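You operate a simulated robot arm through the tools that you are given. There is no shell and no other tool. Be economical: measure what you need, move in short steps, check, and stop when the job is done.

The job below is to be done with a simulated two-armed robot. You get a single attempt, and the scene is never put back.

## Task
Pick up the bottle marked "rinse b" from the top of the drying cabinet with one hand, pass it to the other hand and put it on the top of the vented cabinet. Set down upright: bottle.

It is judged by the outcome, as a careful person would: the job done as asked, and still so three seconds after it is handed in. It fails if anything else is knocked over, pushed out of place, dropped, spilled or broken.

## Robot
Two 7-joint arms with two-finger parallel grippers on one trunk, on a base that drives. Base frame: it is fixed to the floor where the robot stands at the start and does not move with it; the origin is under the middle of the robot, x ahead of it, y to its left, z up. Readings come in m, rad, newtons and seconds.
The left shoulder is at the start at [0.02, 0.17, 1.428], the right one opposite. With the tool pointing down near the work surface each hand reaches from about 0.22 to 0.68 m from the robot's upright axis, wherever it stands, measured 20 degrees to its own side. Places, roughly: top of the vented cabinet [-1.3, -0.4, 1.4]. Payload 3.8 kg a hand.
The TCP of each hand is the grasp point between the finger pads, 0.03 m short of the fingertips. In the tool frame z runs along the fingers and y along their closing line. The gripper opens to 0.11 m. The fingers are 0.02 m wide and 0.01 m thick; the gripper's body (0.048 by 0.112 m) begins 0.055 m behind the TCP.
Orientation is told as [roll, pitch, yaw] about the base's x, y, z axes, in that order, counted from this pose: with the fingers straight down and closing along the base's y, the tool's x points along the base's -x, its y along +y and its z along -z.

## Interface
- The arms move only by the tool nudge_tool. It takes "left_plan", "right_plan" or both (then of equal length, played together; a hand with none holds still); each is a list of rows, each a list of 3 entries, a list of its own where there are three numbers: the opening, from 0 (shut) to 1 (fully open), then the shift along the base's x, y, z in m, then the turn, a rotation vector about the base's x, y, z in degrees. In form: [[fingers, [x, y, z], [rx, ry, rz]], ...]. A call has 1 to 10 rows; each row is the pose to reach, as a shift and turn from the pose commanded when the call began. A row lasts 0.2 s, in which the tool goes at most 0.05 m and 0.15 rad; a call with a longer step from one row to the next is refused whole, and so is a gripper value outside its range. Where a pose cannot be reached the arm comes as near as it can. A force on the tool above 40 N (or 10 N above the force at the start of the call, whichever is more), or a blocked arm, ends the call early, and 0.2 s more pass. Each finger travels about 0.072 m/s and halts on what it meets, pressing with about 42 N; the grip force reading is that of the motor and also rises with nothing between the fingers. The clock runs only during rows and for 0.2 s after the last one: add rows that repeat a pose to give the fingers time. It gives the time, the measured TCP pose, the force on the tool (base axes), the opening and the grip force at its end, in the units of the frame above (readings bear some noise), with the torque about the TCP (base axes, N m) and any sound that the robot's microphone picked up.
- Cameras (640 x 400 px; columns grow to the right, rows downward): "scene" is now at [0.1053, -0.0402, 1.5886]; the picture's right is [-0.41, -0.91, 0.00], its down [-0.43, 0.19, -0.88] and it looks along [0.81, -0.36, -0.47] (base axes); focal length 256 px, centre (320, 200). "left" rides on the left gripper at [0.072, -0.017, -0.103] in its tool frame; the picture's right is [0.23, 0.97, 0.00], its down [-0.76, 0.18, -0.62] and it looks along [-0.61, 0.14, 0.78] (tool axes); focal length 222 px, centre (320, 200). "right" rides on the right gripper at [0.072, 0.017, -0.103] in its tool frame; the picture's right is [-0.23, 0.97, 0.00], its down [-0.76, -0.18, -0.62] and it looks along [-0.61, -0.14, 0.78] (tool axes); focal length 222 px, centre (320, 200). There is no depth. A picture from a camera that has moved, and an enlarged one, comes with that camera's place and axes in the base frame and with its lens.
- capture(camera): a new picture of that camera. No time passes.
- slide_trunk(by): slides the trunk up (or, below 0, down) by that many m; the arms and the scene camera ride with it, the base frame stays. It gives what a move gives, with no picture.
- roll_base(legs): drives the robot by 1 to 6 legs, each [ahead, turn to the left] in m and rad, along the robot's own axes; the way and the turn of a leg run together, so that a leg with both is an arc; at most 1.5 m and 3.142 rad a leg. The arms and the cameras ride along, it lands a little off, and it stops where it bumps. It gives what a move gives.
- pan_tilt(pan, tilt): turns the head with the scene camera to pan (to the left, within 1.396 rad either way) and tilt (down, from -0.506 to 1.204), counted from straight ahead of the robot. It gives what a move gives.
- enlarge(camera, box): a new picture of the part [left, top, right, bottom] of that camera's present view, enlarged. No time passes.
- job_done(): hands the job in; it is judged then, once.

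Go step by step. Nothing tells you exact positions but the pictures and the camera data: compare them with the known pose of the tool, close in by small moves and look again before you grip or let go. The budget is 120 turns and 100 pictures, counting those below and the enlarged ones. Unless the task says otherwise, let go and move clear before handing in, and close with one line.

The tools are called after "Request:" by a JSON object that holds its "api" and its "payload". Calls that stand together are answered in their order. nudge_tool: Moves the arms, as the interface text tells. Its arguments: {"type":"object","properties":{"left_plan":{"type":"array","items":{"type":"array"}},"right_plan":{"type":"array","items":{"type":"array"}}},"required":[]} The other tools are called the same way: slide_trunk (by) slides the trunk up or down; roll_base (legs) drives the base; pan_tilt (pan, tilt) turns the head that bears the scene camera; capture (camera) takes a picture; enlarge (camera, box) takes an enlarged picture of a part of a camera's view; job_done () hands the job in.

At the start:

```text
time: 0.0
left_tool_pos: [0.4215, -0.007, 1.4307]
left_tool_rot: [0.0, -0.002, 0.005]
left_wrist_force: [-1.1, 0.5, -1.1]
left_torque: [-0.01, -0.03, -0.02]
left_opening: 0.1099
left_gripper_force: 0.0
right_tool_pos: [0.3069, -0.2892, 1.4194]
right_tool_rot: [0.0, 0.0, -0.001]
right_wrist_force: [-1.2, 0.9, -0.2]
right_torque: [-0.01, 0.01, 0.01]
right_opening: 0.1101
right_gripper_force: 0.0
trunk travel left (down, up): [-0.525, 0.045]
robot x, y, heading: [0.0047, 0.0038, 0.002]
head pan, tilt: [-0.424, 0.487]
```

scene: 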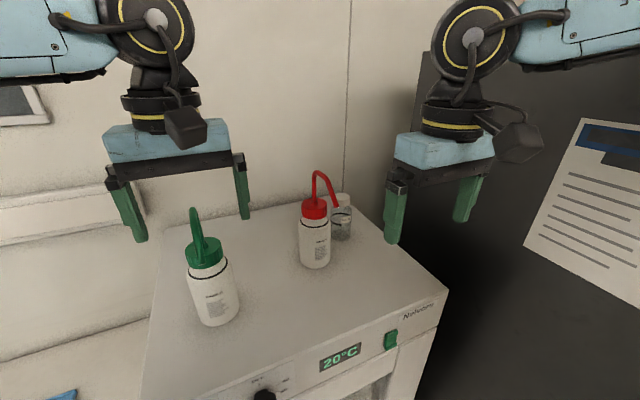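
right: 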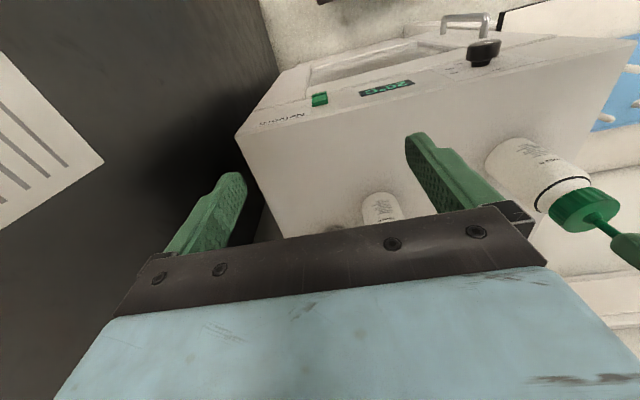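
left: 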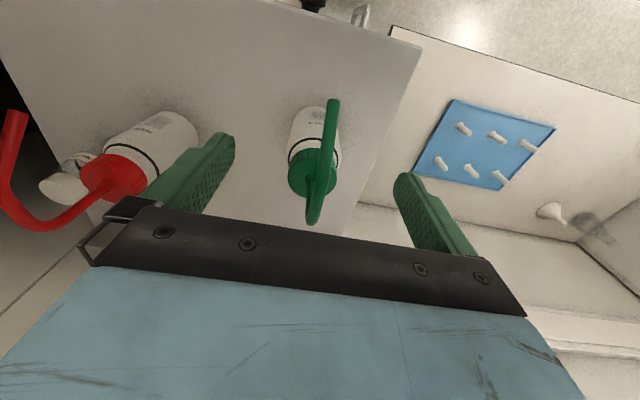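

I see two wash bottles (green cap and red cap) on the drying cabinet, with a jar behind the red one. I'll read the labels first.

Request:
{"api": "enlarge", "payload": {"camera": "scene", "box": [280, 160, 380, 280]}}

Request:
{"api": "enlarge", "payload": {"camera": "scene", "box": [165, 200, 265, 335]}}

```text
3.33 times, centred on (330, 220) of scene
camera zoom: at [0.1053, -0.0402, 1.5886], right [-0.41, -0.91, 0.0], down [-0.43, 0.19, -0.88], along [0.81, -0.36, -0.47], focal length 853 px, centre (287, 133)
```

zoom: 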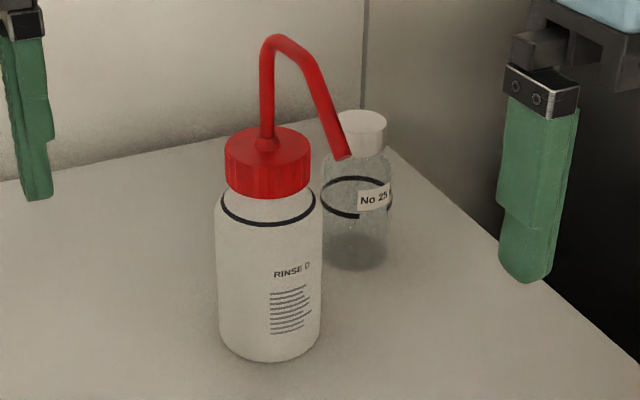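

```text
2.96 times, centred on (215, 268) of scene
camera zoom: at [0.1053, -0.0402, 1.5886], right [-0.41, -0.91, 0.0], down [-0.43, 0.19, -0.88], along [0.81, -0.36, -0.47], focal length 758 px, centre (631, 0)
```

zoom: 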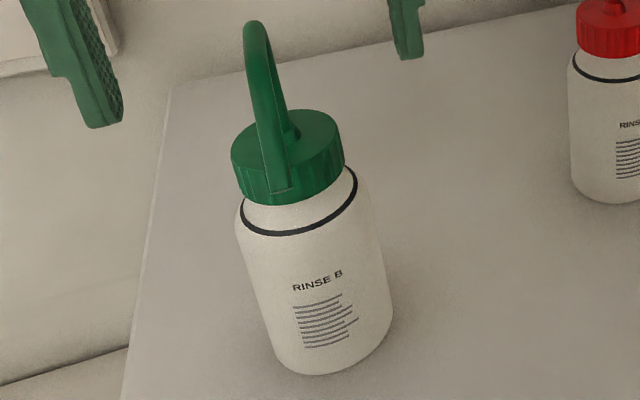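

The green-capped bottle is "RINSE B", and I take its axis to be near (0.48, 0.0) with its base at z≈1.164 and its cap top at ≈1.337. I'll back up a little so the left hand has room for a near-horizontal side grasp.

Request:
{"api": "roll_base", "payload": {"legs": [[-0.12, 0]]}}

```text
time: 1.2
left_tool_pos: [0.3047, -0.0071, 1.4305]
left_tool_rot: [0.0, -0.001, 0.002]
left_wrist_force: [0.3, 0.6, 0.1]
left_torque: [0.01, -0.02, -0.01]
left_opening: 0.1099
left_gripper_force: 0.1
right_tool_pos: [0.1911, -0.2891, 1.4191]
right_tool_rot: [0.001, 0.001, 0.001]
right_wrist_force: [0.5, -0.4, 0.1]
right_torque: [0.0, 0.03, 0.01]
right_opening: 0.1102
right_gripper_force: 0.1
trunk travel left (down, up): [-0.525, 0.045]
robot x, y, heading: [-0.1182, -0.0017, 0.003]
head pan, tilt: [-0.424, 0.487]
```

The base is back about 0.12 m. Next I pitch the left hand forward and lower it in front of the bottle.

Request:
{"api": "nudge_tool", "payload": {"left_plan": [[1, [0, 0, -0.02], [0, -8, 0]], [1, [0, 0, -0.04], [0, -16, 0]], [1, [0, 0, -0.06], [0, -24, 0]], [1, [0, 0, -0.08], [0, -32, 0]], [1, [0, 0, -0.1], [0, -40, 0]], [1, [0, 0, -0.12], [0, -48, 0]], [1, [0, 0, -0.14], [0, -56, 0]], [1, [0, 0, -0.16], [0, -64, 0]], [1, [0, 0, -0.16], [0, -68, 0]], [1, [0, 0, -0.16], [0, -68, 0]]]}}

Request:
{"api": "capture", "payload": {"camera": "left"}}

Request:
{"api": "capture", "payload": {"camera": "scene"}}

```text
time: 3.4
left_tool_pos: [0.3047, -0.0061, 1.2721]
left_tool_rot: [-0.005, -1.189, 0.004]
left_wrist_force: [0.2, -0.3, -0.1]
left_torque: [0.0, 0.01, 0.0]
left_opening: 0.11
left_gripper_force: 0.1
right_tool_pos: [0.191, -0.2888, 1.4211]
right_tool_rot: [0.0, -0.001, -0.001]
right_wrist_force: [0.0, 0.2, 0.7]
right_torque: [0.01, 0.01, -0.02]
right_opening: 0.1102
right_gripper_force: 0.1
trunk travel left (down, up): [-0.525, 0.045]
robot x, y, heading: [-0.1209, -0.0008, -0.002]
head pan, tilt: [-0.424, 0.487]
```

```text
94 pictures are left
camera left: at [0.1803, -0.0236, 1.2426], right [-0.08, 0.97, -0.21], down [-0.29, 0.18, 0.94], along [0.95, 0.14, 0.27], focal length 222 px, centre (320, 200)
```

left: 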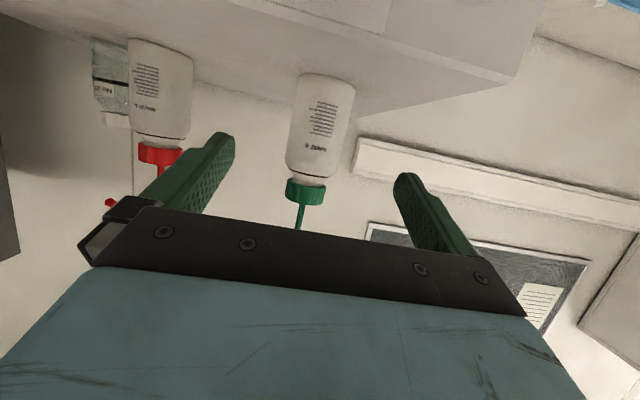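

```text
93 pictures are left
camera scene: at [-0.0122, -0.0401, 1.5886], right [-0.41, -0.91, 0.0], down [-0.43, 0.19, -0.88], along [0.81, -0.36, -0.47], focal length 256 px, centre (320, 200)
```

scene: 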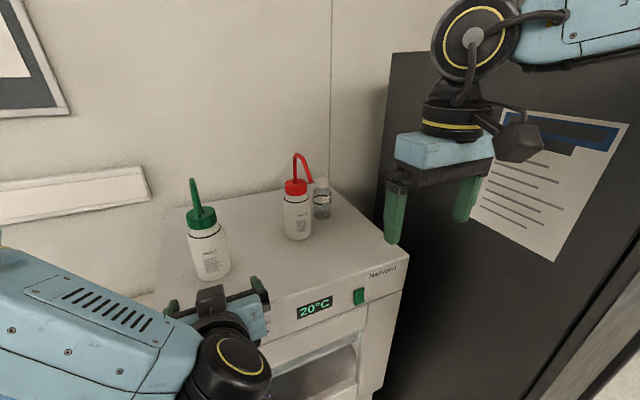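

The left hand now points forward with the bottle lined up between the fingers. I'll lower it to z≈1.247 and advance partway, then check.

Request:
{"api": "nudge_tool", "payload": {"left_plan": [[1, [0.01, 0.0, -0.012], [0, 0, 0]], [1, [0.03, 0.0, -0.025], [0, 0, 0]], [1, [0.06, 0, -0.025], [0, 0, 0]], [1, [0.09, 0, -0.025], [0, 0, 0]], [1, [0.11, 0, -0.025], [0, 0, 0]]]}}

Request:
{"api": "capture", "payload": {"camera": "left"}}

Request:
{"api": "enlarge", "payload": {"camera": "scene", "box": [140, 160, 300, 300]}}

```text
time: 4.6
left_tool_pos: [0.4137, -0.0063, 1.2473]
left_tool_rot: [-0.005, -1.187, 0.002]
left_wrist_force: [0.0, -0.1, -0.5]
left_torque: [0.02, -0.02, 0.01]
left_opening: 0.1102
left_gripper_force: 0.0
right_tool_pos: [0.1906, -0.2893, 1.4192]
right_tool_rot: [0.002, -0.001, -0.001]
right_wrist_force: [-0.2, -0.6, -0.6]
right_torque: [-0.02, -0.01, -0.01]
right_opening: 0.1099
right_gripper_force: 0.0
trunk travel left (down, up): [-0.525, 0.045]
robot x, y, heading: [-0.1179, -0.0002, -0.004]
head pan, tilt: [-0.424, 0.487]
```

```text
92 pictures are left
camera left: at [0.2894, -0.0231, 1.2179], right [-0.08, 0.97, -0.21], down [-0.29, 0.18, 0.94], along [0.95, 0.14, 0.27], focal length 222 px, centre (320, 200)
```

left: 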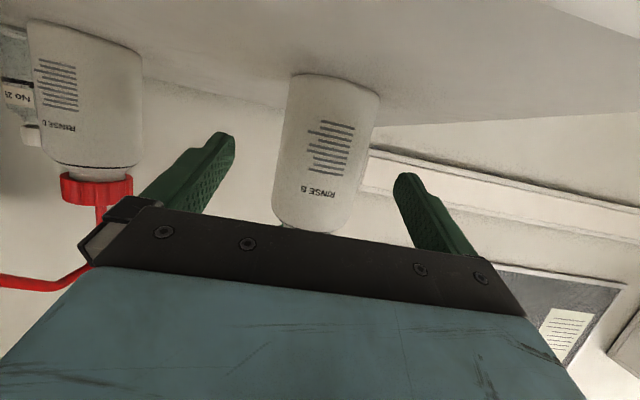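

```text
2.86 times, centred on (220, 230) of scene
camera zoom: at [-0.0119, -0.0402, 1.5885], right [-0.41, -0.91, 0.0], down [-0.43, 0.19, -0.88], along [0.81, -0.36, -0.47], focal length 731 px, centre (606, 114)
```

zoom: 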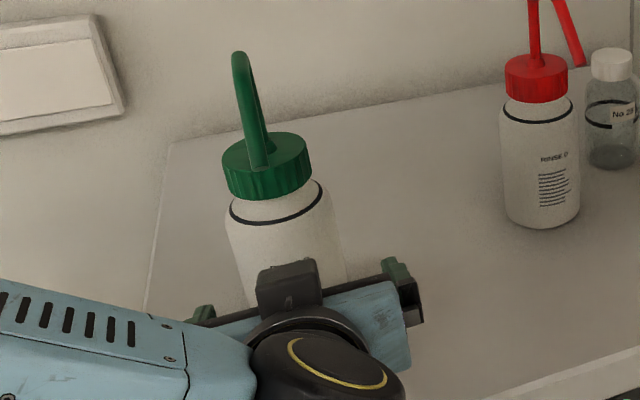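

The bottle is centred between the fingers. I'll advance the rest of the way, then look before closing.

Request:
{"api": "nudge_tool", "payload": {"left_plan": [[1, [0.02, 0.003, 0], [0, 0, 0]], [1, [0.04, 0.003, 0], [0, 0, 0]], [1, [0.056, 0.003, 0], [0, 0, 0]], [1, [0.056, 0.003, 0], [0, 0, 0]]]}}

Request:
{"api": "capture", "payload": {"camera": "left"}}

Request:
{"api": "enlarge", "payload": {"camera": "scene", "box": [140, 160, 300, 300]}}

```text
time: 5.6
left_tool_pos: [0.4689, -0.002, 1.2479]
left_tool_rot: [-0.006, -1.188, 0.005]
left_wrist_force: [0.6, -0.6, 0.7]
left_torque: [0.0, 0.02, 0.01]
left_opening: 0.1097
left_gripper_force: 0.0
right_tool_pos: [0.1894, -0.2878, 1.4191]
right_tool_rot: [0.0, 0.0, 0.002]
right_wrist_force: [0.3, -0.4, 0.2]
right_torque: [-0.01, -0.02, -0.03]
right_opening: 0.1102
right_gripper_force: 0.1
trunk travel left (down, up): [-0.525, 0.045]
robot x, y, heading: [-0.1141, -0.0006, 0.003]
head pan, tilt: [-0.424, 0.487]
```

```text
90 pictures are left
camera left: at [0.3456, -0.0196, 1.2182], right [-0.09, 0.97, -0.21], down [-0.29, 0.18, 0.94], along [0.95, 0.14, 0.27], focal length 222 px, centre (320, 200)
```

left: 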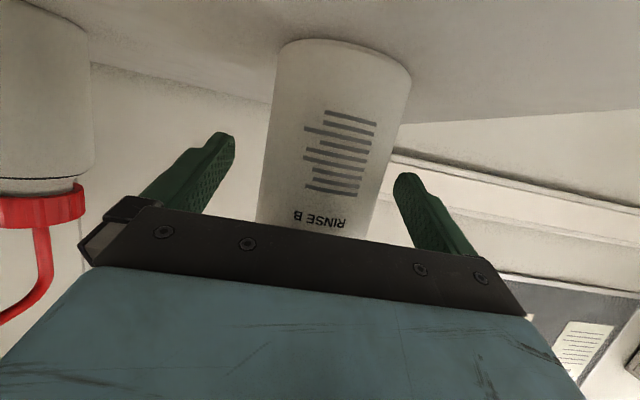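

```text
2.86 times, centred on (220, 230) of scene
camera zoom: at [-0.0123, -0.0402, 1.5886], right [-0.41, -0.91, 0.0], down [-0.43, 0.19, -0.88], along [0.81, -0.36, -0.47], focal length 731 px, centre (606, 114)
```

zoom: 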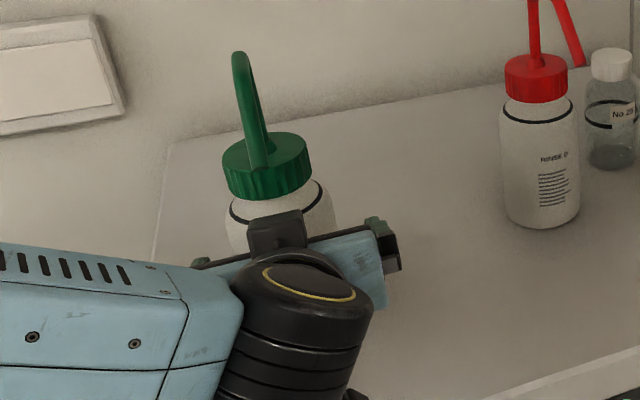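

The bottle sits between the pads, about 4 mm toward +y. I'll nudge over and close.

Request:
{"api": "nudge_tool", "payload": {"left_plan": [[1, [0.003, 0.004, 0], [0, 0, 0]], [0.5, [0.003, 0.004, 0], [0, 0, 0]], [0.3, [0.003, 0.004, 0], [0, 0, 0]], [0.3, [0.003, 0.004, 0], [0, 0, 0]], [0.3, [0.003, 0.004, 0], [0, 0, 0]]]}}

Request:
{"api": "capture", "payload": {"camera": "left"}}

```text
time: 6.8
left_tool_pos: [0.472, 0.001, 1.2467]
left_tool_rot: [-0.006, -1.189, 0.006]
left_wrist_force: [0.0, -0.6, 0.2]
left_torque: [-0.14, 0.0, -0.05]
left_opening: 0.0708
left_gripper_force: 13.3
right_tool_pos: [0.1911, -0.2898, 1.4193]
right_tool_rot: [0.002, 0.002, 0.0]
right_wrist_force: [-0.1, -0.8, 0.5]
right_torque: [0.0, -0.04, 0.01]
right_opening: 0.1099
right_gripper_force: 0.0
trunk travel left (down, up): [-0.525, 0.045]
robot x, y, heading: [-0.1159, -0.0005, 0.001]
head pan, tilt: [-0.424, 0.487]
```

```text
88 pictures are left
camera left: at [0.3485, -0.016, 1.218], right [-0.08, 0.97, -0.21], down [-0.29, 0.18, 0.94], along [0.95, 0.14, 0.27], focal length 222 px, centre (320, 200)
```

left: 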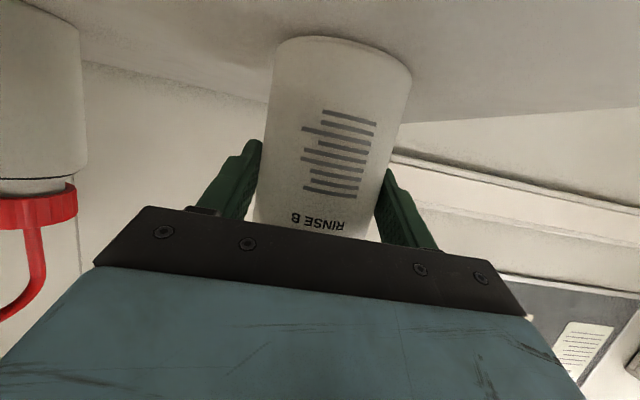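

The fingers have stopped on the bottle at 0.071 m. I'll firm up the grip and lift.

Request:
{"api": "nudge_tool", "payload": {"left_plan": [[0, [0, 0, 0], [0, 0, 0]], [0, [0, 0, 0], [0, 0, 0]], [0, [0, 0, 0.01], [0, 0, 0]], [0, [0, 0, 0.03], [0, 0, 0]], [0, [0, 0, 0.06], [0, 0, 0]], [0, [0, 0, 0.09], [0, 0, 0]], [0, [0, 0, 0.12], [0, 0, 0]], [0, [0, 0, 0.12], [0, 0, 0]]]}}

Request:
{"api": "capture", "payload": {"camera": "scene"}}

```text
time: 8.6
left_tool_pos: [0.4769, 0.0003, 1.3663]
left_tool_rot: [-0.004, -1.188, 0.003]
left_wrist_force: [-0.2, 1.1, -3.8]
left_torque: [0.02, 0.07, 0.02]
left_opening: 0.0711
left_gripper_force: 13.5
right_tool_pos: [0.1907, -0.2889, 1.4189]
right_tool_rot: [0.001, 0.0, 0.0]
right_wrist_force: [1.0, 0.2, 0.1]
right_torque: [0.01, 0.02, 0.02]
right_opening: 0.1101
right_gripper_force: 0.0
trunk travel left (down, up): [-0.525, 0.045]
robot x, y, heading: [-0.119, -0.0011, 0.003]
head pan, tilt: [-0.424, 0.487]
```

```text
87 pictures are left
camera scene: at [-0.0114, -0.0402, 1.5885], right [-0.41, -0.91, 0.0], down [-0.43, 0.19, -0.88], along [0.81, -0.36, -0.47], focal length 256 px, centre (320, 200)
```

scene: 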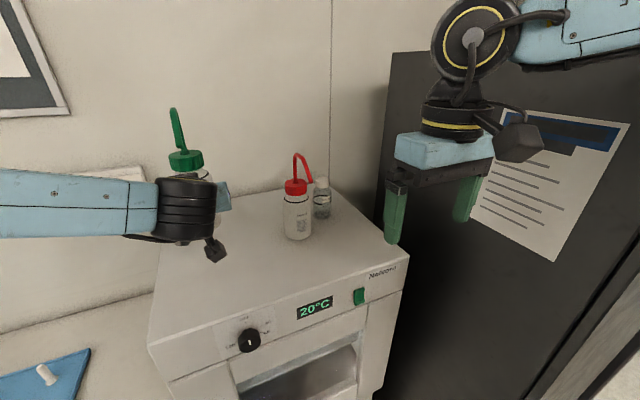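

The bottle is lifted and upright. Before moving I'll look to both sides for free space.

Request:
{"api": "roll_base", "payload": {"legs": [[-0.2, 0]]}}

Request:
{"api": "pan_tilt", "payload": {"pan": -1.39, "tilt": 0.3}}

Request:
{"api": "capture", "payload": {"camera": "scene"}}

Request:
{"api": "pan_tilt", "payload": {"pan": 1.39, "tilt": 0.3}}

Request:
{"api": "capture", "payload": {"camera": "scene"}}

```text
time: 10.2
left_tool_pos: [0.2783, 0.0033, 1.3657]
left_tool_rot: [-0.005, -1.187, 0.008]
left_wrist_force: [0.0, 0.2, -4.5]
left_torque: [0.02, 0.05, 0.02]
left_opening: 0.0709
left_gripper_force: 13.2
right_tool_pos: [-0.0055, -0.2883, 1.4197]
right_tool_rot: [0.003, 0.001, 0.004]
right_wrist_force: [-0.3, -0.5, -0.2]
right_torque: [0.0, 0.0, -0.01]
right_opening: 0.1099
right_gripper_force: 0.0
trunk travel left (down, up): [-0.525, 0.045]
robot x, y, heading: [-0.317, 0.0014, 0.003]
head pan, tilt: [-0.424, 0.487]
```

```text
time: 11.5
left_tool_pos: [0.2779, 0.0028, 1.3651]
left_tool_rot: [-0.005, -1.187, 0.009]
left_wrist_force: [0.4, 0.3, -4.3]
left_torque: [0.01, 0.05, 0.0]
left_opening: 0.0711
left_gripper_force: 13.4
right_tool_pos: [-0.0058, -0.2869, 1.4193]
right_tool_rot: [-0.001, 0.0, 0.003]
right_wrist_force: [0.2, 0.6, -0.4]
right_torque: [0.0, 0.02, 0.01]
right_opening: 0.1097
right_gripper_force: 0.1
trunk travel left (down, up): [-0.525, 0.045]
robot x, y, heading: [-0.315, -0.001, 0.005]
head pan, tilt: [-1.389, 0.3]
```

```text
86 pictures are left
camera scene: at [-0.2757, -0.0947, 1.6058], right [-0.98, -0.19, 0.0], down [-0.06, 0.29, -0.96], along [0.18, -0.94, -0.3], focal length 256 px, centre (320, 200)
```

scene: 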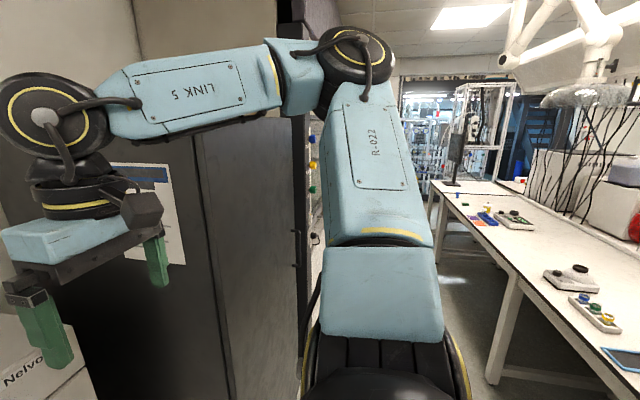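

```text
time: 13.9
left_tool_pos: [0.2785, 0.0018, 1.3659]
left_tool_rot: [-0.007, -1.185, 0.01]
left_wrist_force: [-0.7, 0.3, -4.6]
left_torque: [0.03, 0.02, 0.03]
left_opening: 0.0709
left_gripper_force: 12.8
right_tool_pos: [-0.0066, -0.2882, 1.4183]
right_tool_rot: [0.001, 0.0, 0.002]
right_wrist_force: [0.0, 0.3, -0.5]
right_torque: [-0.03, 0.02, -0.02]
right_opening: 0.1098
right_gripper_force: 0.0
trunk travel left (down, up): [-0.525, 0.045]
robot x, y, heading: [-0.3163, 0.003, 0.002]
head pan, tilt: [1.389, 0.3]
```

```text
85 pictures are left
camera scene: at [-0.2763, 0.0889, 1.6058], right [0.98, -0.18, 0.0], down [-0.05, -0.29, -0.96], along [0.17, 0.94, -0.3], focal length 256 px, centre (320, 200)
```

scene: 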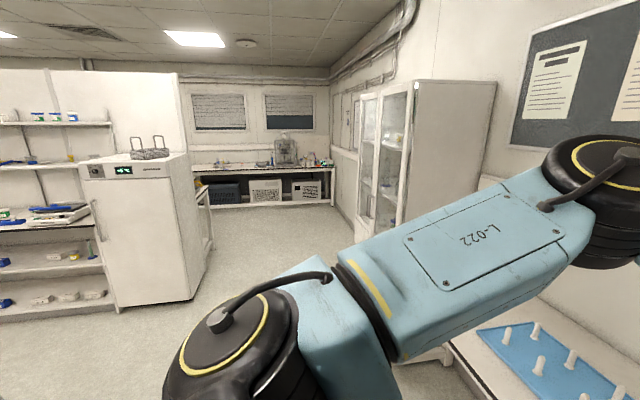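

The left side is open floor, so I'll turn left there. That is clear of the tall dark cabinet, and I'll look for the vented cabinet and do the handover from there.

Request:
{"api": "roll_base", "payload": {"legs": [[0, 1.57]]}}

Request:
{"api": "pan_tilt", "payload": {"pan": 1.1, "tilt": 0.3}}

Request:
{"api": "capture", "payload": {"camera": "scene"}}

Request:
{"api": "pan_tilt", "payload": {"pan": 0, "tilt": 0.5}}

Request:
{"api": "capture", "payload": {"camera": "scene"}}

```text
time: 18.1
left_tool_pos: [-0.3059, 0.5928, 1.3654]
left_tool_rot: [-0.004, -1.186, 1.561]
left_wrist_force: [-0.2, -0.2, -4.4]
left_torque: [-0.02, 0.03, -0.01]
left_opening: 0.0709
left_gripper_force: 13.0
right_tool_pos: [-0.0225, 0.3033, 1.4199]
right_tool_rot: [0.0, 0.0, 1.555]
right_wrist_force: [0.6, 0.5, -0.2]
right_torque: [-0.03, 0.0, 0.0]
right_opening: 0.11
right_gripper_force: 0.1
trunk travel left (down, up): [-0.525, 0.045]
robot x, y, heading: [-0.3143, -0.0054, 1.555]
head pan, tilt: [1.389, 0.3]
```

```text
time: 18.9
left_tool_pos: [-0.3061, 0.5918, 1.3652]
left_tool_rot: [-0.004, -1.187, 1.561]
left_wrist_force: [-0.7, 0.1, -4.8]
left_torque: [-0.05, 0.0, -0.04]
left_opening: 0.0711
left_gripper_force: 12.9
right_tool_pos: [-0.0237, 0.3023, 1.4199]
right_tool_rot: [-0.001, 0.0, 1.556]
right_wrist_force: [-0.4, 0.3, 0.1]
right_torque: [0.0, 0.01, 0.0]
right_opening: 0.1102
right_gripper_force: 0.1
trunk travel left (down, up): [-0.525, 0.045]
robot x, y, heading: [-0.3138, -0.0031, 1.555]
head pan, tilt: [1.1, 0.3]
```

```text
84 pictures are left
camera scene: at [-0.3965, 0.062, 1.6058], right [0.47, 0.88, 0.0], down [0.26, -0.14, -0.96], along [-0.84, 0.45, -0.3], focal length 256 px, centre (320, 200)
```

scene: 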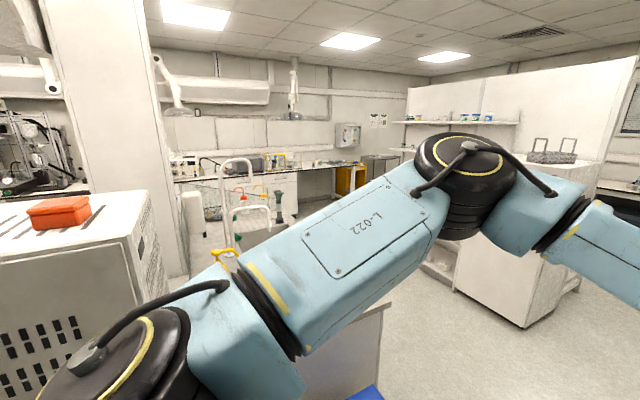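

```text
time: 20.2
left_tool_pos: [-0.3061, 0.5931, 1.3644]
left_tool_rot: [-0.003, -1.187, 1.559]
left_wrist_force: [-1.1, -0.2, -4.6]
left_torque: [-0.03, -0.03, -0.01]
left_opening: 0.0707
left_gripper_force: 13.7
right_tool_pos: [-0.0229, 0.304, 1.42]
right_tool_rot: [0.0, 0.0, 1.555]
right_wrist_force: [-0.9, -0.1, 0.1]
right_torque: [0.01, 0.03, -0.02]
right_opening: 0.1101
right_gripper_force: 0.0
trunk travel left (down, up): [-0.525, 0.045]
robot x, y, heading: [-0.3153, 0.0016, 1.556]
head pan, tilt: [0.0, 0.499]
```

```text
83 pictures are left
camera scene: at [-0.3127, 0.1094, 1.5874], right [1.0, -0.01, 0.0], down [-0.01, -0.48, -0.88], along [0.01, 0.88, -0.48], focal length 256 px, centre (320, 200)
```

scene: 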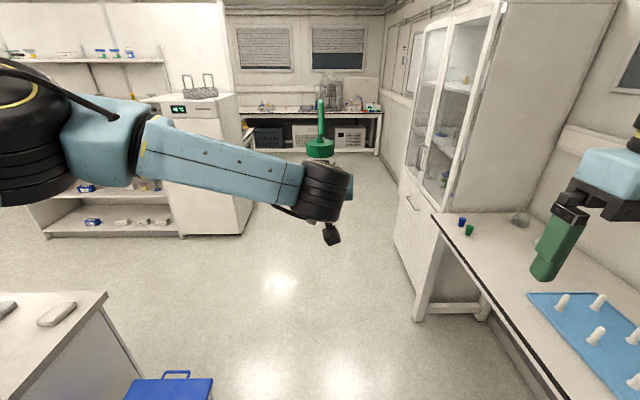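

The vented cabinet (slotted front, orange tray on top) lies toward -x, and there is room here for the handover. I'll yaw the left hand so it points to the robot's right, and pull it in slightly.

Request:
{"api": "nudge_tool", "payload": {"left_plan": [[0, [0, -0.012, 0], [0, 0, -8]], [0, [0, -0.024, 0], [0, 0, -16]], [0, [0, -0.036, 0], [0, 0, -24]], [0, [0, -0.048, 0], [0, 0, -32]], [0, [0, -0.06, 0], [0, 0, -40]], [0, [0, -0.072, 0], [0, 0, -48]], [0, [0, -0.084, 0], [0, 0, -56]], [0, [0, -0.096, 0], [0, 0, -64]], [0, [0, -0.108, 0], [0, 0, -72]], [0, [0, -0.12, 0], [0, 0, -80]]]}}

Request:
{"api": "capture", "payload": {"camera": "scene"}}

```text
time: 22.4
left_tool_pos: [-0.3062, 0.4718, 1.3657]
left_tool_rot: [-0.004, -1.186, 0.165]
left_wrist_force: [0.1, -0.5, -3.1]
left_torque: [-0.02, 0.08, 0.01]
left_opening: 0.0709
left_gripper_force: 13.3
right_tool_pos: [-0.0226, 0.3041, 1.4192]
right_tool_rot: [-0.001, 0.001, 1.557]
right_wrist_force: [-0.4, -1.0, 0.1]
right_torque: [-0.02, 0.01, 0.04]
right_opening: 0.1098
right_gripper_force: 0.1
trunk travel left (down, up): [-0.525, 0.045]
robot x, y, heading: [-0.3136, -0.0002, 1.558]
head pan, tilt: [0.0, 0.499]
```

```text
82 pictures are left
camera scene: at [-0.3125, 0.1095, 1.5873], right [1.0, -0.01, 0.0], down [-0.01, -0.48, -0.88], along [0.01, 0.88, -0.48], focal length 256 px, centre (320, 200)
```

scene: 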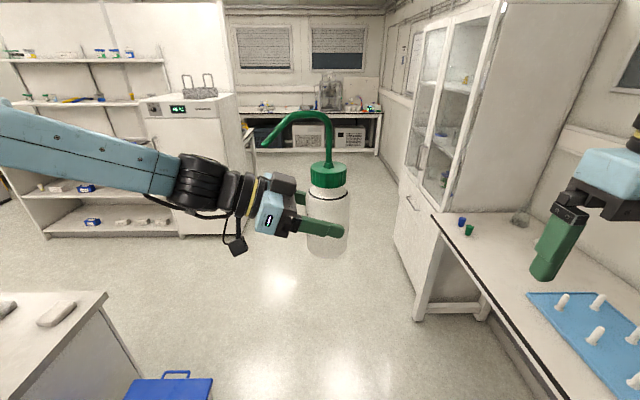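

The bottle is held upright in front of the robot with its nozzle toward the left hand. I'll tilt the right hand to near-horizontal and zoom in on the bottle shoulder.

Request:
{"api": "nudge_tool", "payload": {"right_plan": [[1, [0.01, 0, 0], [7.5, 0, 0]], [1, [0.02, 0, 0], [15, 0, 0]], [1, [0.03, 0, 0], [22.5, 0, 0]], [1, [0.04, 0, 0], [30, 0, 0]], [1, [0.05, 0, 0], [37.5, 0, 0]], [1, [0.05, 0, 0], [45, 0, 0]], [1, [0.05, 0, 0], [52.5, 0, 0]], [1, [0.05, 0, 0], [60, 0, 0]], [1, [0.05, 0, 0], [67.5, 0, 0]], [1, [0.05, 0, 0], [75, 0, 0]]]}}

Request:
{"api": "enlarge", "payload": {"camera": "scene", "box": [240, 100, 400, 270]}}

Request:
{"api": "capture", "payload": {"camera": "scene"}}

```text
time: 24.6
left_tool_pos: [-0.3043, 0.4717, 1.3642]
left_tool_rot: [-0.006, -1.188, 0.163]
left_wrist_force: [0.1, 0.3, -3.9]
left_torque: [0.0, 0.06, 0.02]
left_opening: 0.071
left_gripper_force: 12.6
right_tool_pos: [0.0994, 0.3615, 1.4516]
right_tool_rot: [0.064, -1.308, 1.507]
right_wrist_force: [0.7, -0.4, 1.0]
right_torque: [0.01, 0.01, 0.01]
right_opening: 0.1099
right_gripper_force: 0.2
right hand out of reach, approached as far as the arm can: row 5, 6, 7, 8, 9, 10
trunk travel left (down, up): [-0.525, 0.045]
robot x, y, heading: [-0.3185, -0.0022, 1.554]
head pan, tilt: [0.0, 0.499]
```

```text
2.35 times, centred on (320, 185) of scene
camera zoom: at [-0.3117, 0.1093, 1.5873], right [1.0, -0.02, 0.0], down [-0.01, -0.48, -0.88], along [0.01, 0.88, -0.48], focal length 602 px, centre (320, 235)
```

zoom: 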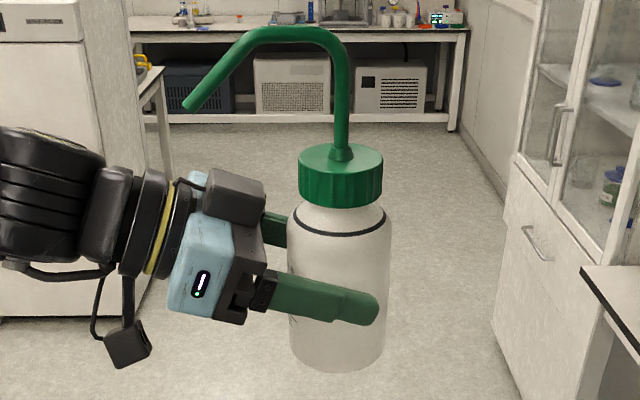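

```text
80 pictures are left
camera scene: at [-0.3117, 0.1093, 1.5873], right [1.0, -0.02, 0.0], down [-0.01, -0.48, -0.88], along [0.01, 0.88, -0.48], focal length 256 px, centre (320, 200)
```

scene: 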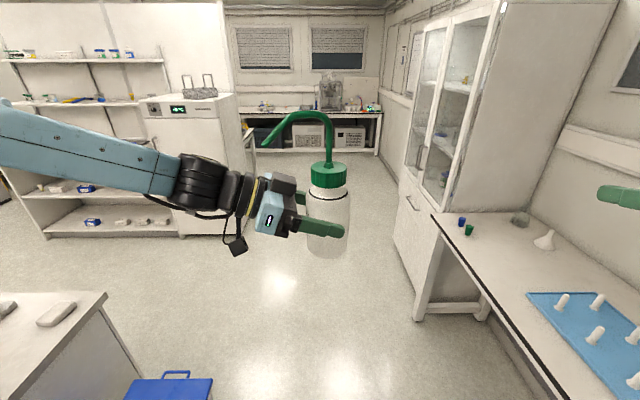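

The cap runs from about 0.124 to 0.148 above the bottle base, and the left fingers already hold the middle of the body. The right hand will therefore take the cap, coming in horizontally from the opposite side. I start by yawing the right hand.

Request:
{"api": "nudge_tool", "payload": {"right_plan": [[1, [0.0, 0.02, 0.003], [0, 0, 8]], [1, [0.0, 0.04, 0.006], [0, 0, 16]], [1, [0.0, 0.06, 0.009], [0, 0, 24]], [1, [0.0, 0.08, 0.012], [0, 0, 32]], [1, [0.0, 0.1, 0.015], [0, 0, 40]], [1, [0.0, 0.1, 0.015], [0, 0, 40]]]}}

Request:
{"api": "capture", "payload": {"camera": "scene"}}

```text
time: 26.0
left_tool_pos: [-0.3063, 0.4723, 1.3651]
left_tool_rot: [-0.005, -1.186, 0.166]
left_wrist_force: [-0.1, 0.6, -4.6]
left_torque: [-0.02, 0.06, 0.01]
left_opening: 0.0709
left_gripper_force: 13.3
right_tool_pos: [0.0952, 0.4628, 1.4631]
right_tool_rot: [0.061, -1.308, 2.208]
right_wrist_force: [-0.5, -0.3, 0.4]
right_torque: [-0.01, -0.01, 0.0]
right_opening: 0.1102
right_gripper_force: 0.1
trunk travel left (down, up): [-0.525, 0.045]
robot x, y, heading: [-0.3169, 0.0015, 1.555]
head pan, tilt: [0.0, 0.499]
```

```text
79 pictures are left
camera scene: at [-0.3127, 0.1097, 1.5873], right [1.0, -0.01, 0.0], down [-0.01, -0.48, -0.88], along [0.01, 0.88, -0.48], focal length 256 px, centre (320, 200)
```

scene: 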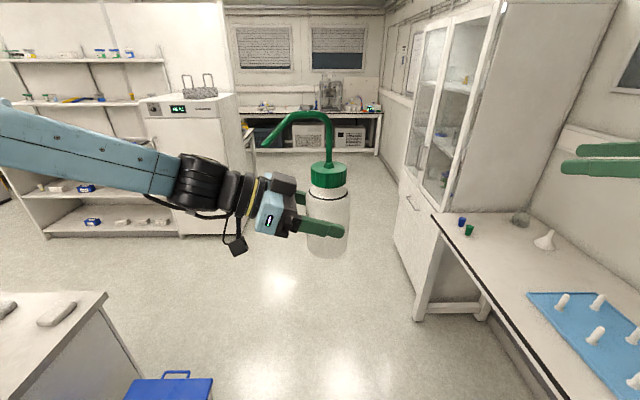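

Commands run from the achieved pose. I'll continue yawing the right hand so it points at the bottle, and bring it to a pre-grasp position about 0.15 m away at cap height.

Request:
{"api": "nudge_tool", "payload": {"right_plan": [[1, [-0.03, 0.002, -0.004], [0, 0, 8]], [1, [-0.06, 0.004, -0.008], [0, 0, 16]], [1, [-0.09, 0.006, -0.012], [0, 0, 24]], [1, [-0.12, 0.008, -0.016], [0, 0, 32]], [1, [-0.15, 0.01, -0.02], [0, 0, 40]], [1, [-0.18, 0.011, -0.025], [0, 0, 48]], [1, [-0.21, 0.011, -0.027], [0, 0, 50]], [1, [-0.21, 0.011, -0.027], [0, 0, 50]]]}}

Request:
{"api": "capture", "payload": {"camera": "scene"}}

Request:
{"api": "capture", "payload": {"camera": "right"}}

```text
time: 27.8
left_tool_pos: [-0.3053, 0.4729, 1.3649]
left_tool_rot: [-0.005, -1.187, 0.165]
left_wrist_force: [-0.4, 0.0, -4.4]
left_torque: [0.0, 0.06, 0.01]
left_opening: 0.071
left_gripper_force: 13.7
right_tool_pos: [-0.1136, 0.4727, 1.4366]
right_tool_rot: [0.059, -1.31, 3.08]
right_wrist_force: [0.5, -0.5, -0.6]
right_torque: [0.0, -0.02, 0.01]
right_opening: 0.11
right_gripper_force: 0.1
trunk travel left (down, up): [-0.525, 0.045]
robot x, y, heading: [-0.3153, 0.0028, 1.556]
head pan, tilt: [0.0, 0.499]
```

```text
78 pictures are left
camera scene: at [-0.3118, 0.1092, 1.5874], right [1.0, -0.02, 0.0], down [-0.01, -0.48, -0.88], along [0.01, 0.88, -0.48], focal length 256 px, centre (320, 200)
```

scene: 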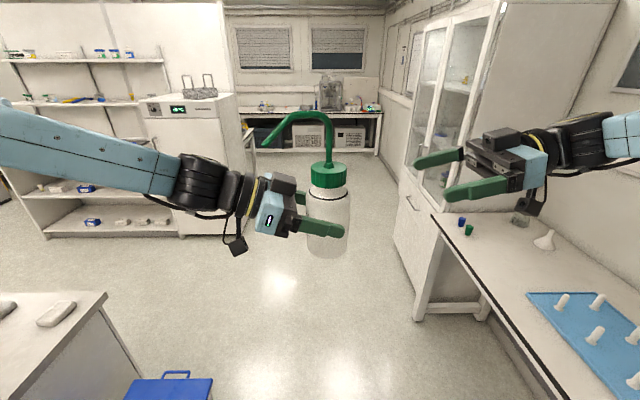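

```text
77 pictures are left
camera right: at [0.0051, 0.4547, 1.3944], right [-0.06, -0.97, 0.23], down [0.41, 0.19, 0.89], along [-0.91, 0.15, 0.38], focal length 222 px, centre (320, 200)
```

right: 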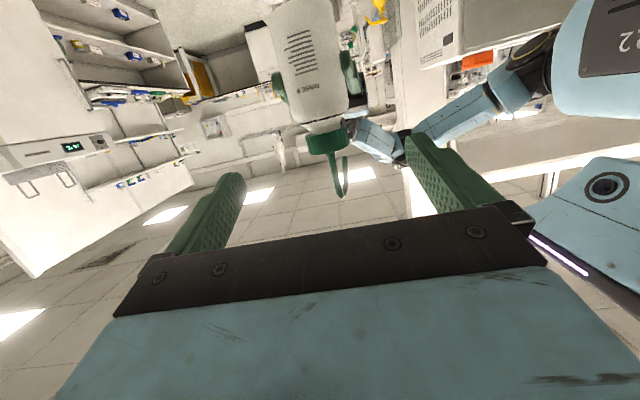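

The right hand is level with the cap (cap centre ≈ (-0.295, 0.474, 1.439)). I'll advance partway and check.

Request:
{"api": "nudge_tool", "payload": {"right_plan": [[1, [-0.03, 0.001, 0.002], [0, 0, 0]], [1, [-0.06, 0.001, 0.002], [0, 0, 0]], [1, [-0.09, 0.001, 0.002], [0, 0, 0]], [1, [-0.115, 0.001, 0.002], [0, 0, 0]], [1, [-0.115, 0.001, 0.002], [0, 0, 0]]]}}

Request:
{"api": "enlarge", "payload": {"camera": "scene", "box": [240, 100, 450, 250]}}

Request:
{"api": "capture", "payload": {"camera": "right"}}

```text
time: 29.0
left_tool_pos: [-0.3056, 0.4716, 1.3665]
left_tool_rot: [-0.004, -1.187, 0.165]
left_wrist_force: [-0.4, -0.3, -4.5]
left_torque: [0.02, 0.07, -0.02]
left_opening: 0.0709
left_gripper_force: 13.1
right_tool_pos: [-0.2296, 0.4715, 1.4379]
right_tool_rot: [0.056, -1.31, 3.084]
right_wrist_force: [-1.5, 0.2, 0.0]
right_torque: [0.03, 0.02, 0.03]
right_opening: 0.1098
right_gripper_force: 0.0
trunk travel left (down, up): [-0.525, 0.045]
robot x, y, heading: [-0.3151, -0.0008, 1.552]
head pan, tilt: [0.0, 0.499]
```

```text
2.67 times, centred on (345, 175) of scene
camera zoom: at [-0.3121, 0.1091, 1.5874], right [1.0, -0.02, 0.0], down [-0.01, -0.48, -0.88], along [0.01, 0.88, -0.48], focal length 683 px, centre (253, 267)
```

zoom: 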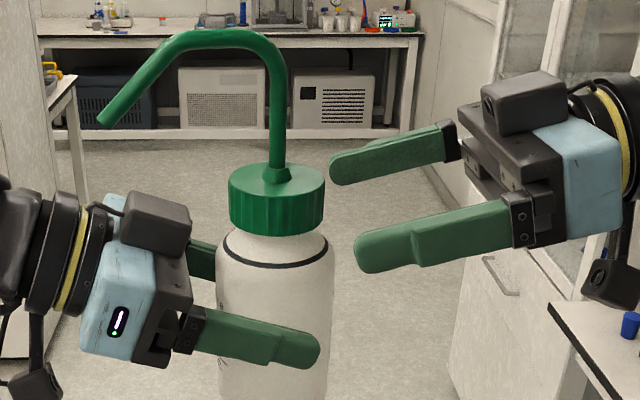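

```text
75 pictures are left
camera right: at [-0.1103, 0.4546, 1.396], right [-0.06, -0.97, 0.23], down [0.41, 0.19, 0.89], along [-0.91, 0.15, 0.38], focal length 222 px, centre (320, 200)
```

right: 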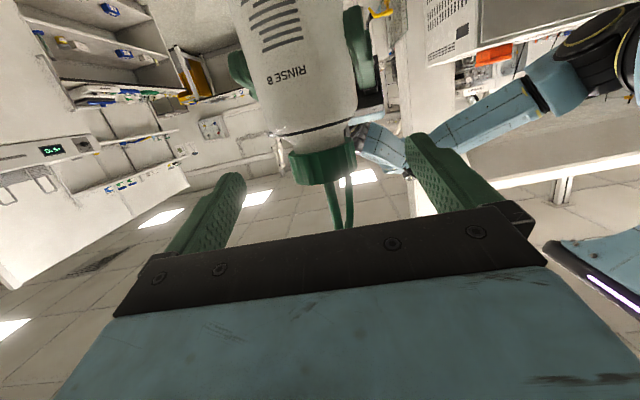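

The approach looks aligned, with the nozzle clear. I'll advance the final 0.055 m, then close on the cap.

Request:
{"api": "nudge_tool", "payload": {"right_plan": [[1, [-0.02, 0.001, -0.002], [0, 0, 0]], [1, [-0.04, 0.001, -0.003], [0, 0, 0]], [1, [-0.058, 0.001, -0.003], [0, 0, 0]], [1, [-0.058, 0.001, -0.003], [0, 0, 0]]]}}

Request:
{"api": "enlarge", "payload": {"camera": "scene", "box": [240, 100, 450, 250]}}

Request:
{"api": "capture", "payload": {"camera": "right"}}

```text
time: 30.0
left_tool_pos: [-0.3052, 0.4713, 1.3664]
left_tool_rot: [-0.005, -1.186, 0.163]
left_wrist_force: [1.0, -0.2, -4.1]
left_torque: [-0.01, 0.04, 0.01]
left_opening: 0.0708
left_gripper_force: 13.0
right_tool_pos: [-0.2864, 0.4744, 1.4335]
right_tool_rot: [0.059, -1.308, 3.081]
right_wrist_force: [0.1, -0.8, -0.2]
right_torque: [0.01, 0.0, 0.02]
right_opening: 0.11
right_gripper_force: 0.0
trunk travel left (down, up): [-0.525, 0.045]
robot x, y, heading: [-0.3155, -0.0006, 1.555]
head pan, tilt: [0.0, 0.499]
```

```text
2.67 times, centred on (345, 175) of scene
camera zoom: at [-0.3124, 0.1091, 1.5874], right [1.0, -0.02, 0.0], down [-0.01, -0.48, -0.88], along [0.01, 0.88, -0.48], focal length 683 px, centre (253, 267)
```

zoom: 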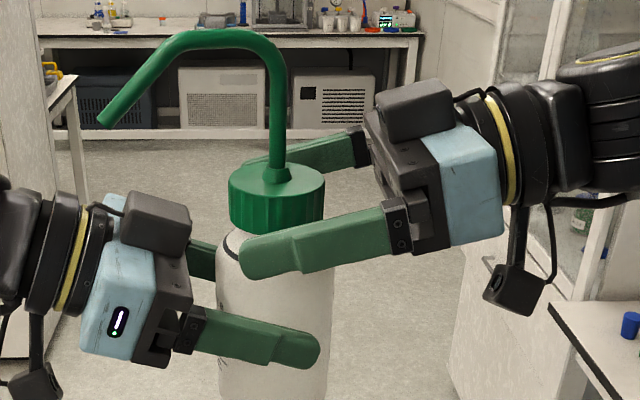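

```text
73 pictures are left
camera right: at [-0.168, 0.4567, 1.3918], right [-0.06, -0.97, 0.23], down [0.41, 0.19, 0.89], along [-0.91, 0.15, 0.38], focal length 222 px, centre (320, 200)
```

right: 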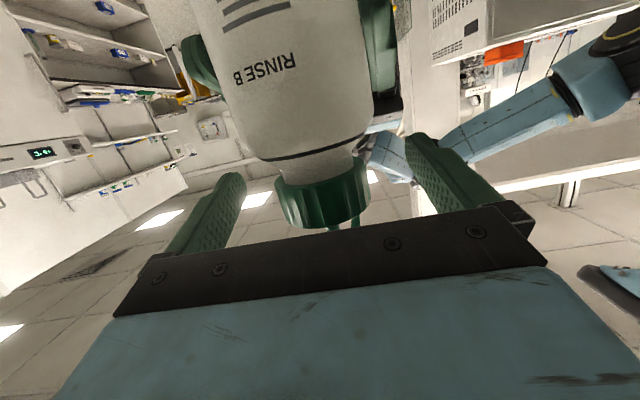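

The cap is between the right pads and mid-height matches. Closing the right hand now.

Request:
{"api": "nudge_tool", "payload": {"right_plan": [[0.6, [0, 0, 0.002], [0, 0, 0]], [0.4, [0, 0, 0.002], [0, 0, 0]], [0.2, [0, 0, 0.002], [0, 0, 0]], [0, [0, 0, 0.002], [0, 0, 0]], [0, [0, 0, 0.002], [0, 0, 0]], [0, [0, 0, 0.002], [0, 0, 0]]]}}

Request:
{"api": "enlarge", "payload": {"camera": "scene", "box": [240, 100, 450, 250]}}

```text
time: 31.4
left_tool_pos: [-0.3059, 0.472, 1.3646]
left_tool_rot: [-0.005, -1.188, 0.167]
left_wrist_force: [0.7, 4.5, -5.1]
left_torque: [-0.33, 0.01, 0.07]
left_opening: 0.0709
left_gripper_force: 13.0
right_tool_pos: [-0.2879, 0.4738, 1.4375]
right_tool_rot: [0.06, -1.31, 3.082]
right_wrist_force: [-0.3, -5.0, 0.1]
right_torque: [-0.05, -0.01, 0.02]
right_opening: 0.0519
right_gripper_force: 42.4
trunk travel left (down, up): [-0.525, 0.045]
robot x, y, heading: [-0.3151, 0.0003, 1.557]
head pan, tilt: [0.0, 0.499]
```

```text
2.67 times, centred on (345, 175) of scene
camera zoom: at [-0.3126, 0.1093, 1.5874], right [1.0, -0.01, 0.0], down [-0.01, -0.48, -0.88], along [0.01, 0.88, -0.48], focal length 683 px, centre (253, 267)
```

zoom: 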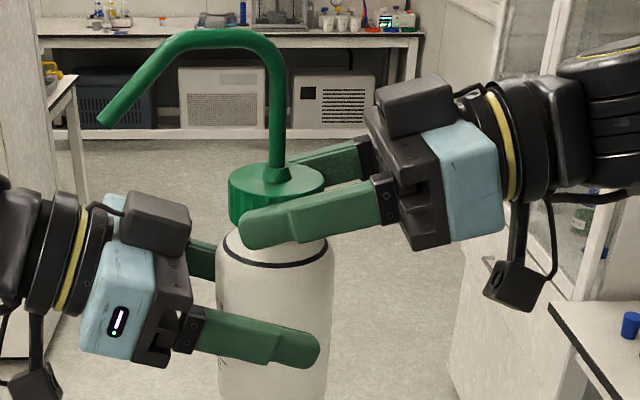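

The right hand holds the cap firmly (42 N, 0.052 m). Now I open the left hand and withdraw it horizontally, staying below the nozzle.

Request:
{"api": "nudge_tool", "payload": {"left_plan": [[0.8, [0, 0, 0], [0, 0, 0]], [1, [0, 0, 0], [0, 0, 0]], [1, [0, 0, 0], [0, 0, 0]], [1, [-0.02, 0, 0], [0, 0, 0]], [1, [-0.05, 0, 0], [0, 0, 0]], [1, [-0.08, 0, 0], [0, 0, 0]], [1, [-0.11, 0, -0.01], [0, 0, 0]], [1, [-0.14, 0, -0.02], [0, 0, 0]]]}}

Request:
{"api": "capture", "payload": {"camera": "scene"}}

```text
time: 33.2
left_tool_pos: [-0.4478, 0.4707, 1.3456]
left_tool_rot: [-0.007, -1.188, 0.168]
left_wrist_force: [-0.1, 0.1, -0.5]
left_torque: [-0.01, -0.02, -0.01]
left_opening: 0.1098
left_gripper_force: 0.1
right_tool_pos: [-0.2879, 0.4735, 1.4358]
right_tool_rot: [0.057, -1.307, 3.083]
right_wrist_force: [-1.3, 0.5, -4.5]
right_torque: [-0.02, -0.07, 0.01]
right_opening: 0.0516
right_gripper_force: 41.7
trunk travel left (down, up): [-0.525, 0.045]
robot x, y, heading: [-0.3154, 0.0019, 1.556]
head pan, tilt: [0.0, 0.499]
```

```text
71 pictures are left
camera scene: at [-0.3139, 0.109, 1.5874], right [1.0, -0.01, 0.0], down [-0.01, -0.48, -0.88], along [0.01, 0.88, -0.48], focal length 256 px, centre (320, 200)
```

scene: 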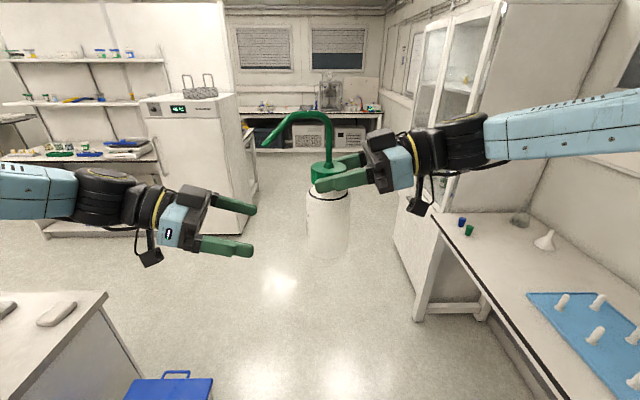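

The handover worked: the bottle hangs upright from the right hand. I'll bring the right hand round to point forward and tuck the left hand away, tool down.

Request:
{"api": "nudge_tool", "payload": {"left_plan": [[1, [-0.01, -0.015, 0.005], [0, 8, 0]], [1, [-0.02, -0.03, 0.01], [0, 16, 0]], [1, [-0.03, -0.045, 0.015], [0, 24, 0]], [1, [-0.04, -0.06, 0.02], [0, 32, 0]], [1, [-0.05, -0.075, 0.025], [0, 40, 0]], [1, [-0.06, -0.09, 0.03], [0, 48, 0]], [1, [-0.07, -0.105, 0.035], [0, 56, 0]], [1, [-0.08, -0.12, 0.04], [0, 64, 0]], [1, [-0.09, -0.135, 0.04], [0, 67, 0]], [1, [-0.09, -0.135, 0.04], [0, 67, 0]]], "right_plan": [[0, [0.012, 0, 0.005], [0, 0, -8]], [0, [0.024, 0, 0.01], [0, 0, -16]], [0, [0.036, 0, 0.015], [0, 0, -24]], [0, [0.048, 0, 0.02], [0, 0, -32]], [0, [0.06, 0, 0.025], [0, 0, -40]], [0, [0.072, 0, 0.03], [0, 0, -48]], [0, [0.084, 0, 0.035], [0, 0, -56]], [0, [0.096, 0, 0.04], [0, 0, -64]], [0, [0.108, 0, 0.045], [0, 0, -72]], [0, [0.12, 0, 0.05], [0, 0, -80]]]}}

Request:
{"api": "capture", "payload": {"camera": "scene"}}

```text
time: 35.3
left_tool_pos: [-0.3694, 0.276, 1.2986]
left_tool_rot: [0.117, -0.182, 0.114]
left_wrist_force: [0.2, 0.2, -0.1]
left_torque: [-0.01, -0.02, 0.0]
left_opening: 0.1099
left_gripper_force: 0.0
left hand out of reach, approached as far as the arm can: row 1, 2, 3, 4, 5, 6, 7, 8, 9, 10
right_tool_pos: [-0.1766, 0.4752, 1.4823]
right_tool_rot: [0.063, -1.304, 1.794]
right_wrist_force: [0.6, -0.3, -3.8]
right_torque: [0.01, -0.01, 0.02]
right_opening: 0.0517
right_gripper_force: 41.8
trunk travel left (down, up): [-0.525, 0.045]
robot x, y, heading: [-0.3146, 0.0013, 1.556]
head pan, tilt: [0.0, 0.499]
stopped in row 10 (left hand): the arm was blocked; the commanded pose is now the measured one
```

```text
70 pictures are left
camera scene: at [-0.2823, 0.1062, 1.5887], right [0.94, -0.34, 0.0], down [-0.16, -0.44, -0.89], along [0.3, 0.83, -0.47], focal length 256 px, centre (320, 200)
```

scene: 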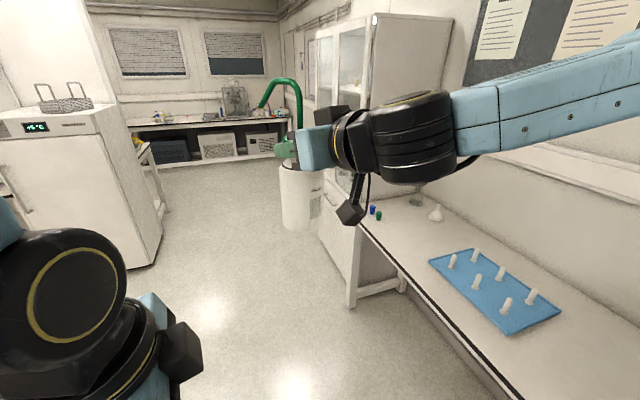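

The left arm folded too close and pushed against the head (the camera was turned slightly). I'll move the left hand forward and outward to clear it.

Request:
{"api": "nudge_tool", "payload": {"left_plan": [[1, [0, 0.03, 0], [0, 0, 0]], [1, [0, 0.06, 0], [0, 0, 0]], [1, [-0.03, 0.09, 0], [0, 0, 0]], [1, [-0.06, 0.12, 0], [0, 0, 0]], [1, [-0.09, 0.12, 0], [0, 0, 0]], [1, [-0.09, 0.12, 0], [0, 0, 0]]]}}

Request:
{"api": "pan_tilt", "payload": {"pan": 0, "tilt": 0.5}}

Request:
{"api": "capture", "payload": {"camera": "scene"}}

```text
time: 36.7
left_tool_pos: [-0.3418, 0.297, 1.3016]
left_tool_rot: [0.115, -0.202, 0.121]
left_wrist_force: [-0.8, 0.5, 0.7]
left_torque: [0.0, -0.04, 0.01]
left_opening: 0.11
left_gripper_force: 0.1
left hand out of reach, approached as far as the arm can: row 1, 2, 3, 4, 5, 6
right_tool_pos: [-0.1784, 0.4743, 1.4832]
right_tool_rot: [0.059, -1.308, 1.797]
right_wrist_force: [-0.1, -1.4, -4.6]
right_torque: [-0.02, -0.01, 0.06]
right_opening: 0.0511
right_gripper_force: 41.9
trunk travel left (down, up): [-0.525, 0.045]
robot x, y, heading: [-0.3144, 0.0, 1.561]
head pan, tilt: [0.0, 0.499]
```

```text
time: 37.3
left_tool_pos: [-0.3405, 0.298, 1.3027]
left_tool_rot: [0.114, -0.201, 0.121]
left_wrist_force: [0.3, -0.9, 0.1]
left_torque: [0.02, -0.03, -0.02]
left_opening: 0.1099
left_gripper_force: 0.1
right_tool_pos: [-0.1772, 0.474, 1.4842]
right_tool_rot: [0.059, -1.308, 1.796]
right_wrist_force: [0.5, 0.4, -4.1]
right_torque: [-0.04, 0.0, 0.0]
right_opening: 0.0513
right_gripper_force: 42.0
trunk travel left (down, up): [-0.525, 0.045]
robot x, y, heading: [-0.3164, 0.0008, 1.557]
head pan, tilt: [0.0, 0.499]
```

```text
69 pictures are left
camera scene: at [-0.2739, 0.0997, 1.5868], right [0.9, -0.44, 0.0], down [-0.21, -0.43, -0.88], along [0.39, 0.79, -0.48], focal length 256 px, centre (320, 200)
```

scene: 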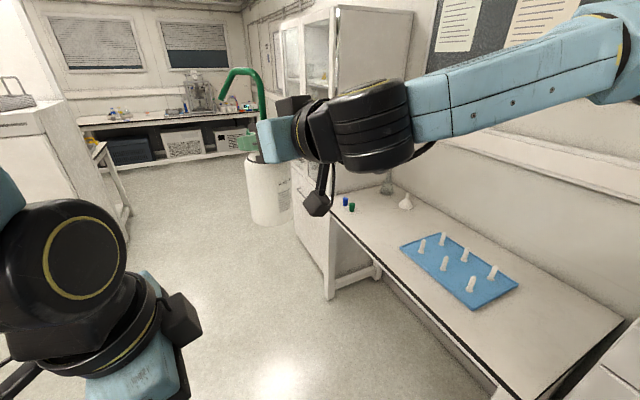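

The left arm is still folded against the head. I'll undo its last rotation and send it back toward its earlier, reachable pose.

Request:
{"api": "nudge_tool", "payload": {"left_plan": [[1, [-0.01, 0.017, 0.004], [0, -6, 0]], [1, [-0.02, 0.034, 0.008], [0, -12, 0]], [1, [-0.03, 0.051, 0.012], [0, -18, 0]], [1, [-0.04, 0.068, 0.016], [0, -24, 0]], [1, [-0.05, 0.085, 0.02], [0, -30, 0]], [1, [-0.06, 0.102, 0.024], [0, -36, 0]], [1, [-0.07, 0.12, 0.028], [0, -42, 0]], [1, [-0.08, 0.137, 0.032], [0, -48, 0]], [1, [-0.09, 0.154, 0.036], [0, -54, 0]], [1, [-0.1, 0.17, 0.04], [0, -56, 0]]]}}

Request:
{"api": "capture", "payload": {"camera": "scene"}}

```text
time: 39.5
left_tool_pos: [-0.44, 0.4616, 1.3407]
left_tool_rot: [-0.096, -1.144, 0.261]
left_wrist_force: [0.1, -0.1, 0.5]
left_torque: [0.0, 0.01, 0.02]
left_opening: 0.1099
left_gripper_force: 0.1
left hand out of reach, approached as far as the arm can: row 1, 2, 3, 4, 5, 6, 7, 8
right_tool_pos: [-0.1774, 0.4743, 1.4831]
right_tool_rot: [0.059, -1.307, 1.795]
right_wrist_force: [0.2, -1.1, -3.9]
right_torque: [-0.06, 0.0, 0.02]
right_opening: 0.0513
right_gripper_force: 42.3
trunk travel left (down, up): [-0.525, 0.045]
robot x, y, heading: [-0.3165, 0.0005, 1.554]
head pan, tilt: [0.0, 0.499]
```

```text
68 pictures are left
camera scene: at [-0.3123, 0.1098, 1.5873], right [1.0, -0.01, 0.0], down [-0.01, -0.48, -0.88], along [0.01, 0.88, -0.48], focal length 256 px, centre (320, 200)
```

scene: 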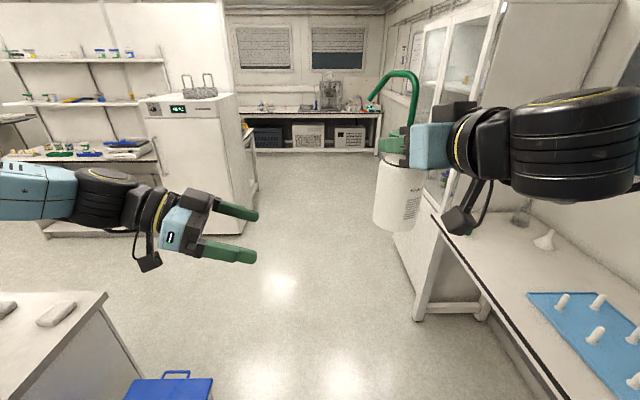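

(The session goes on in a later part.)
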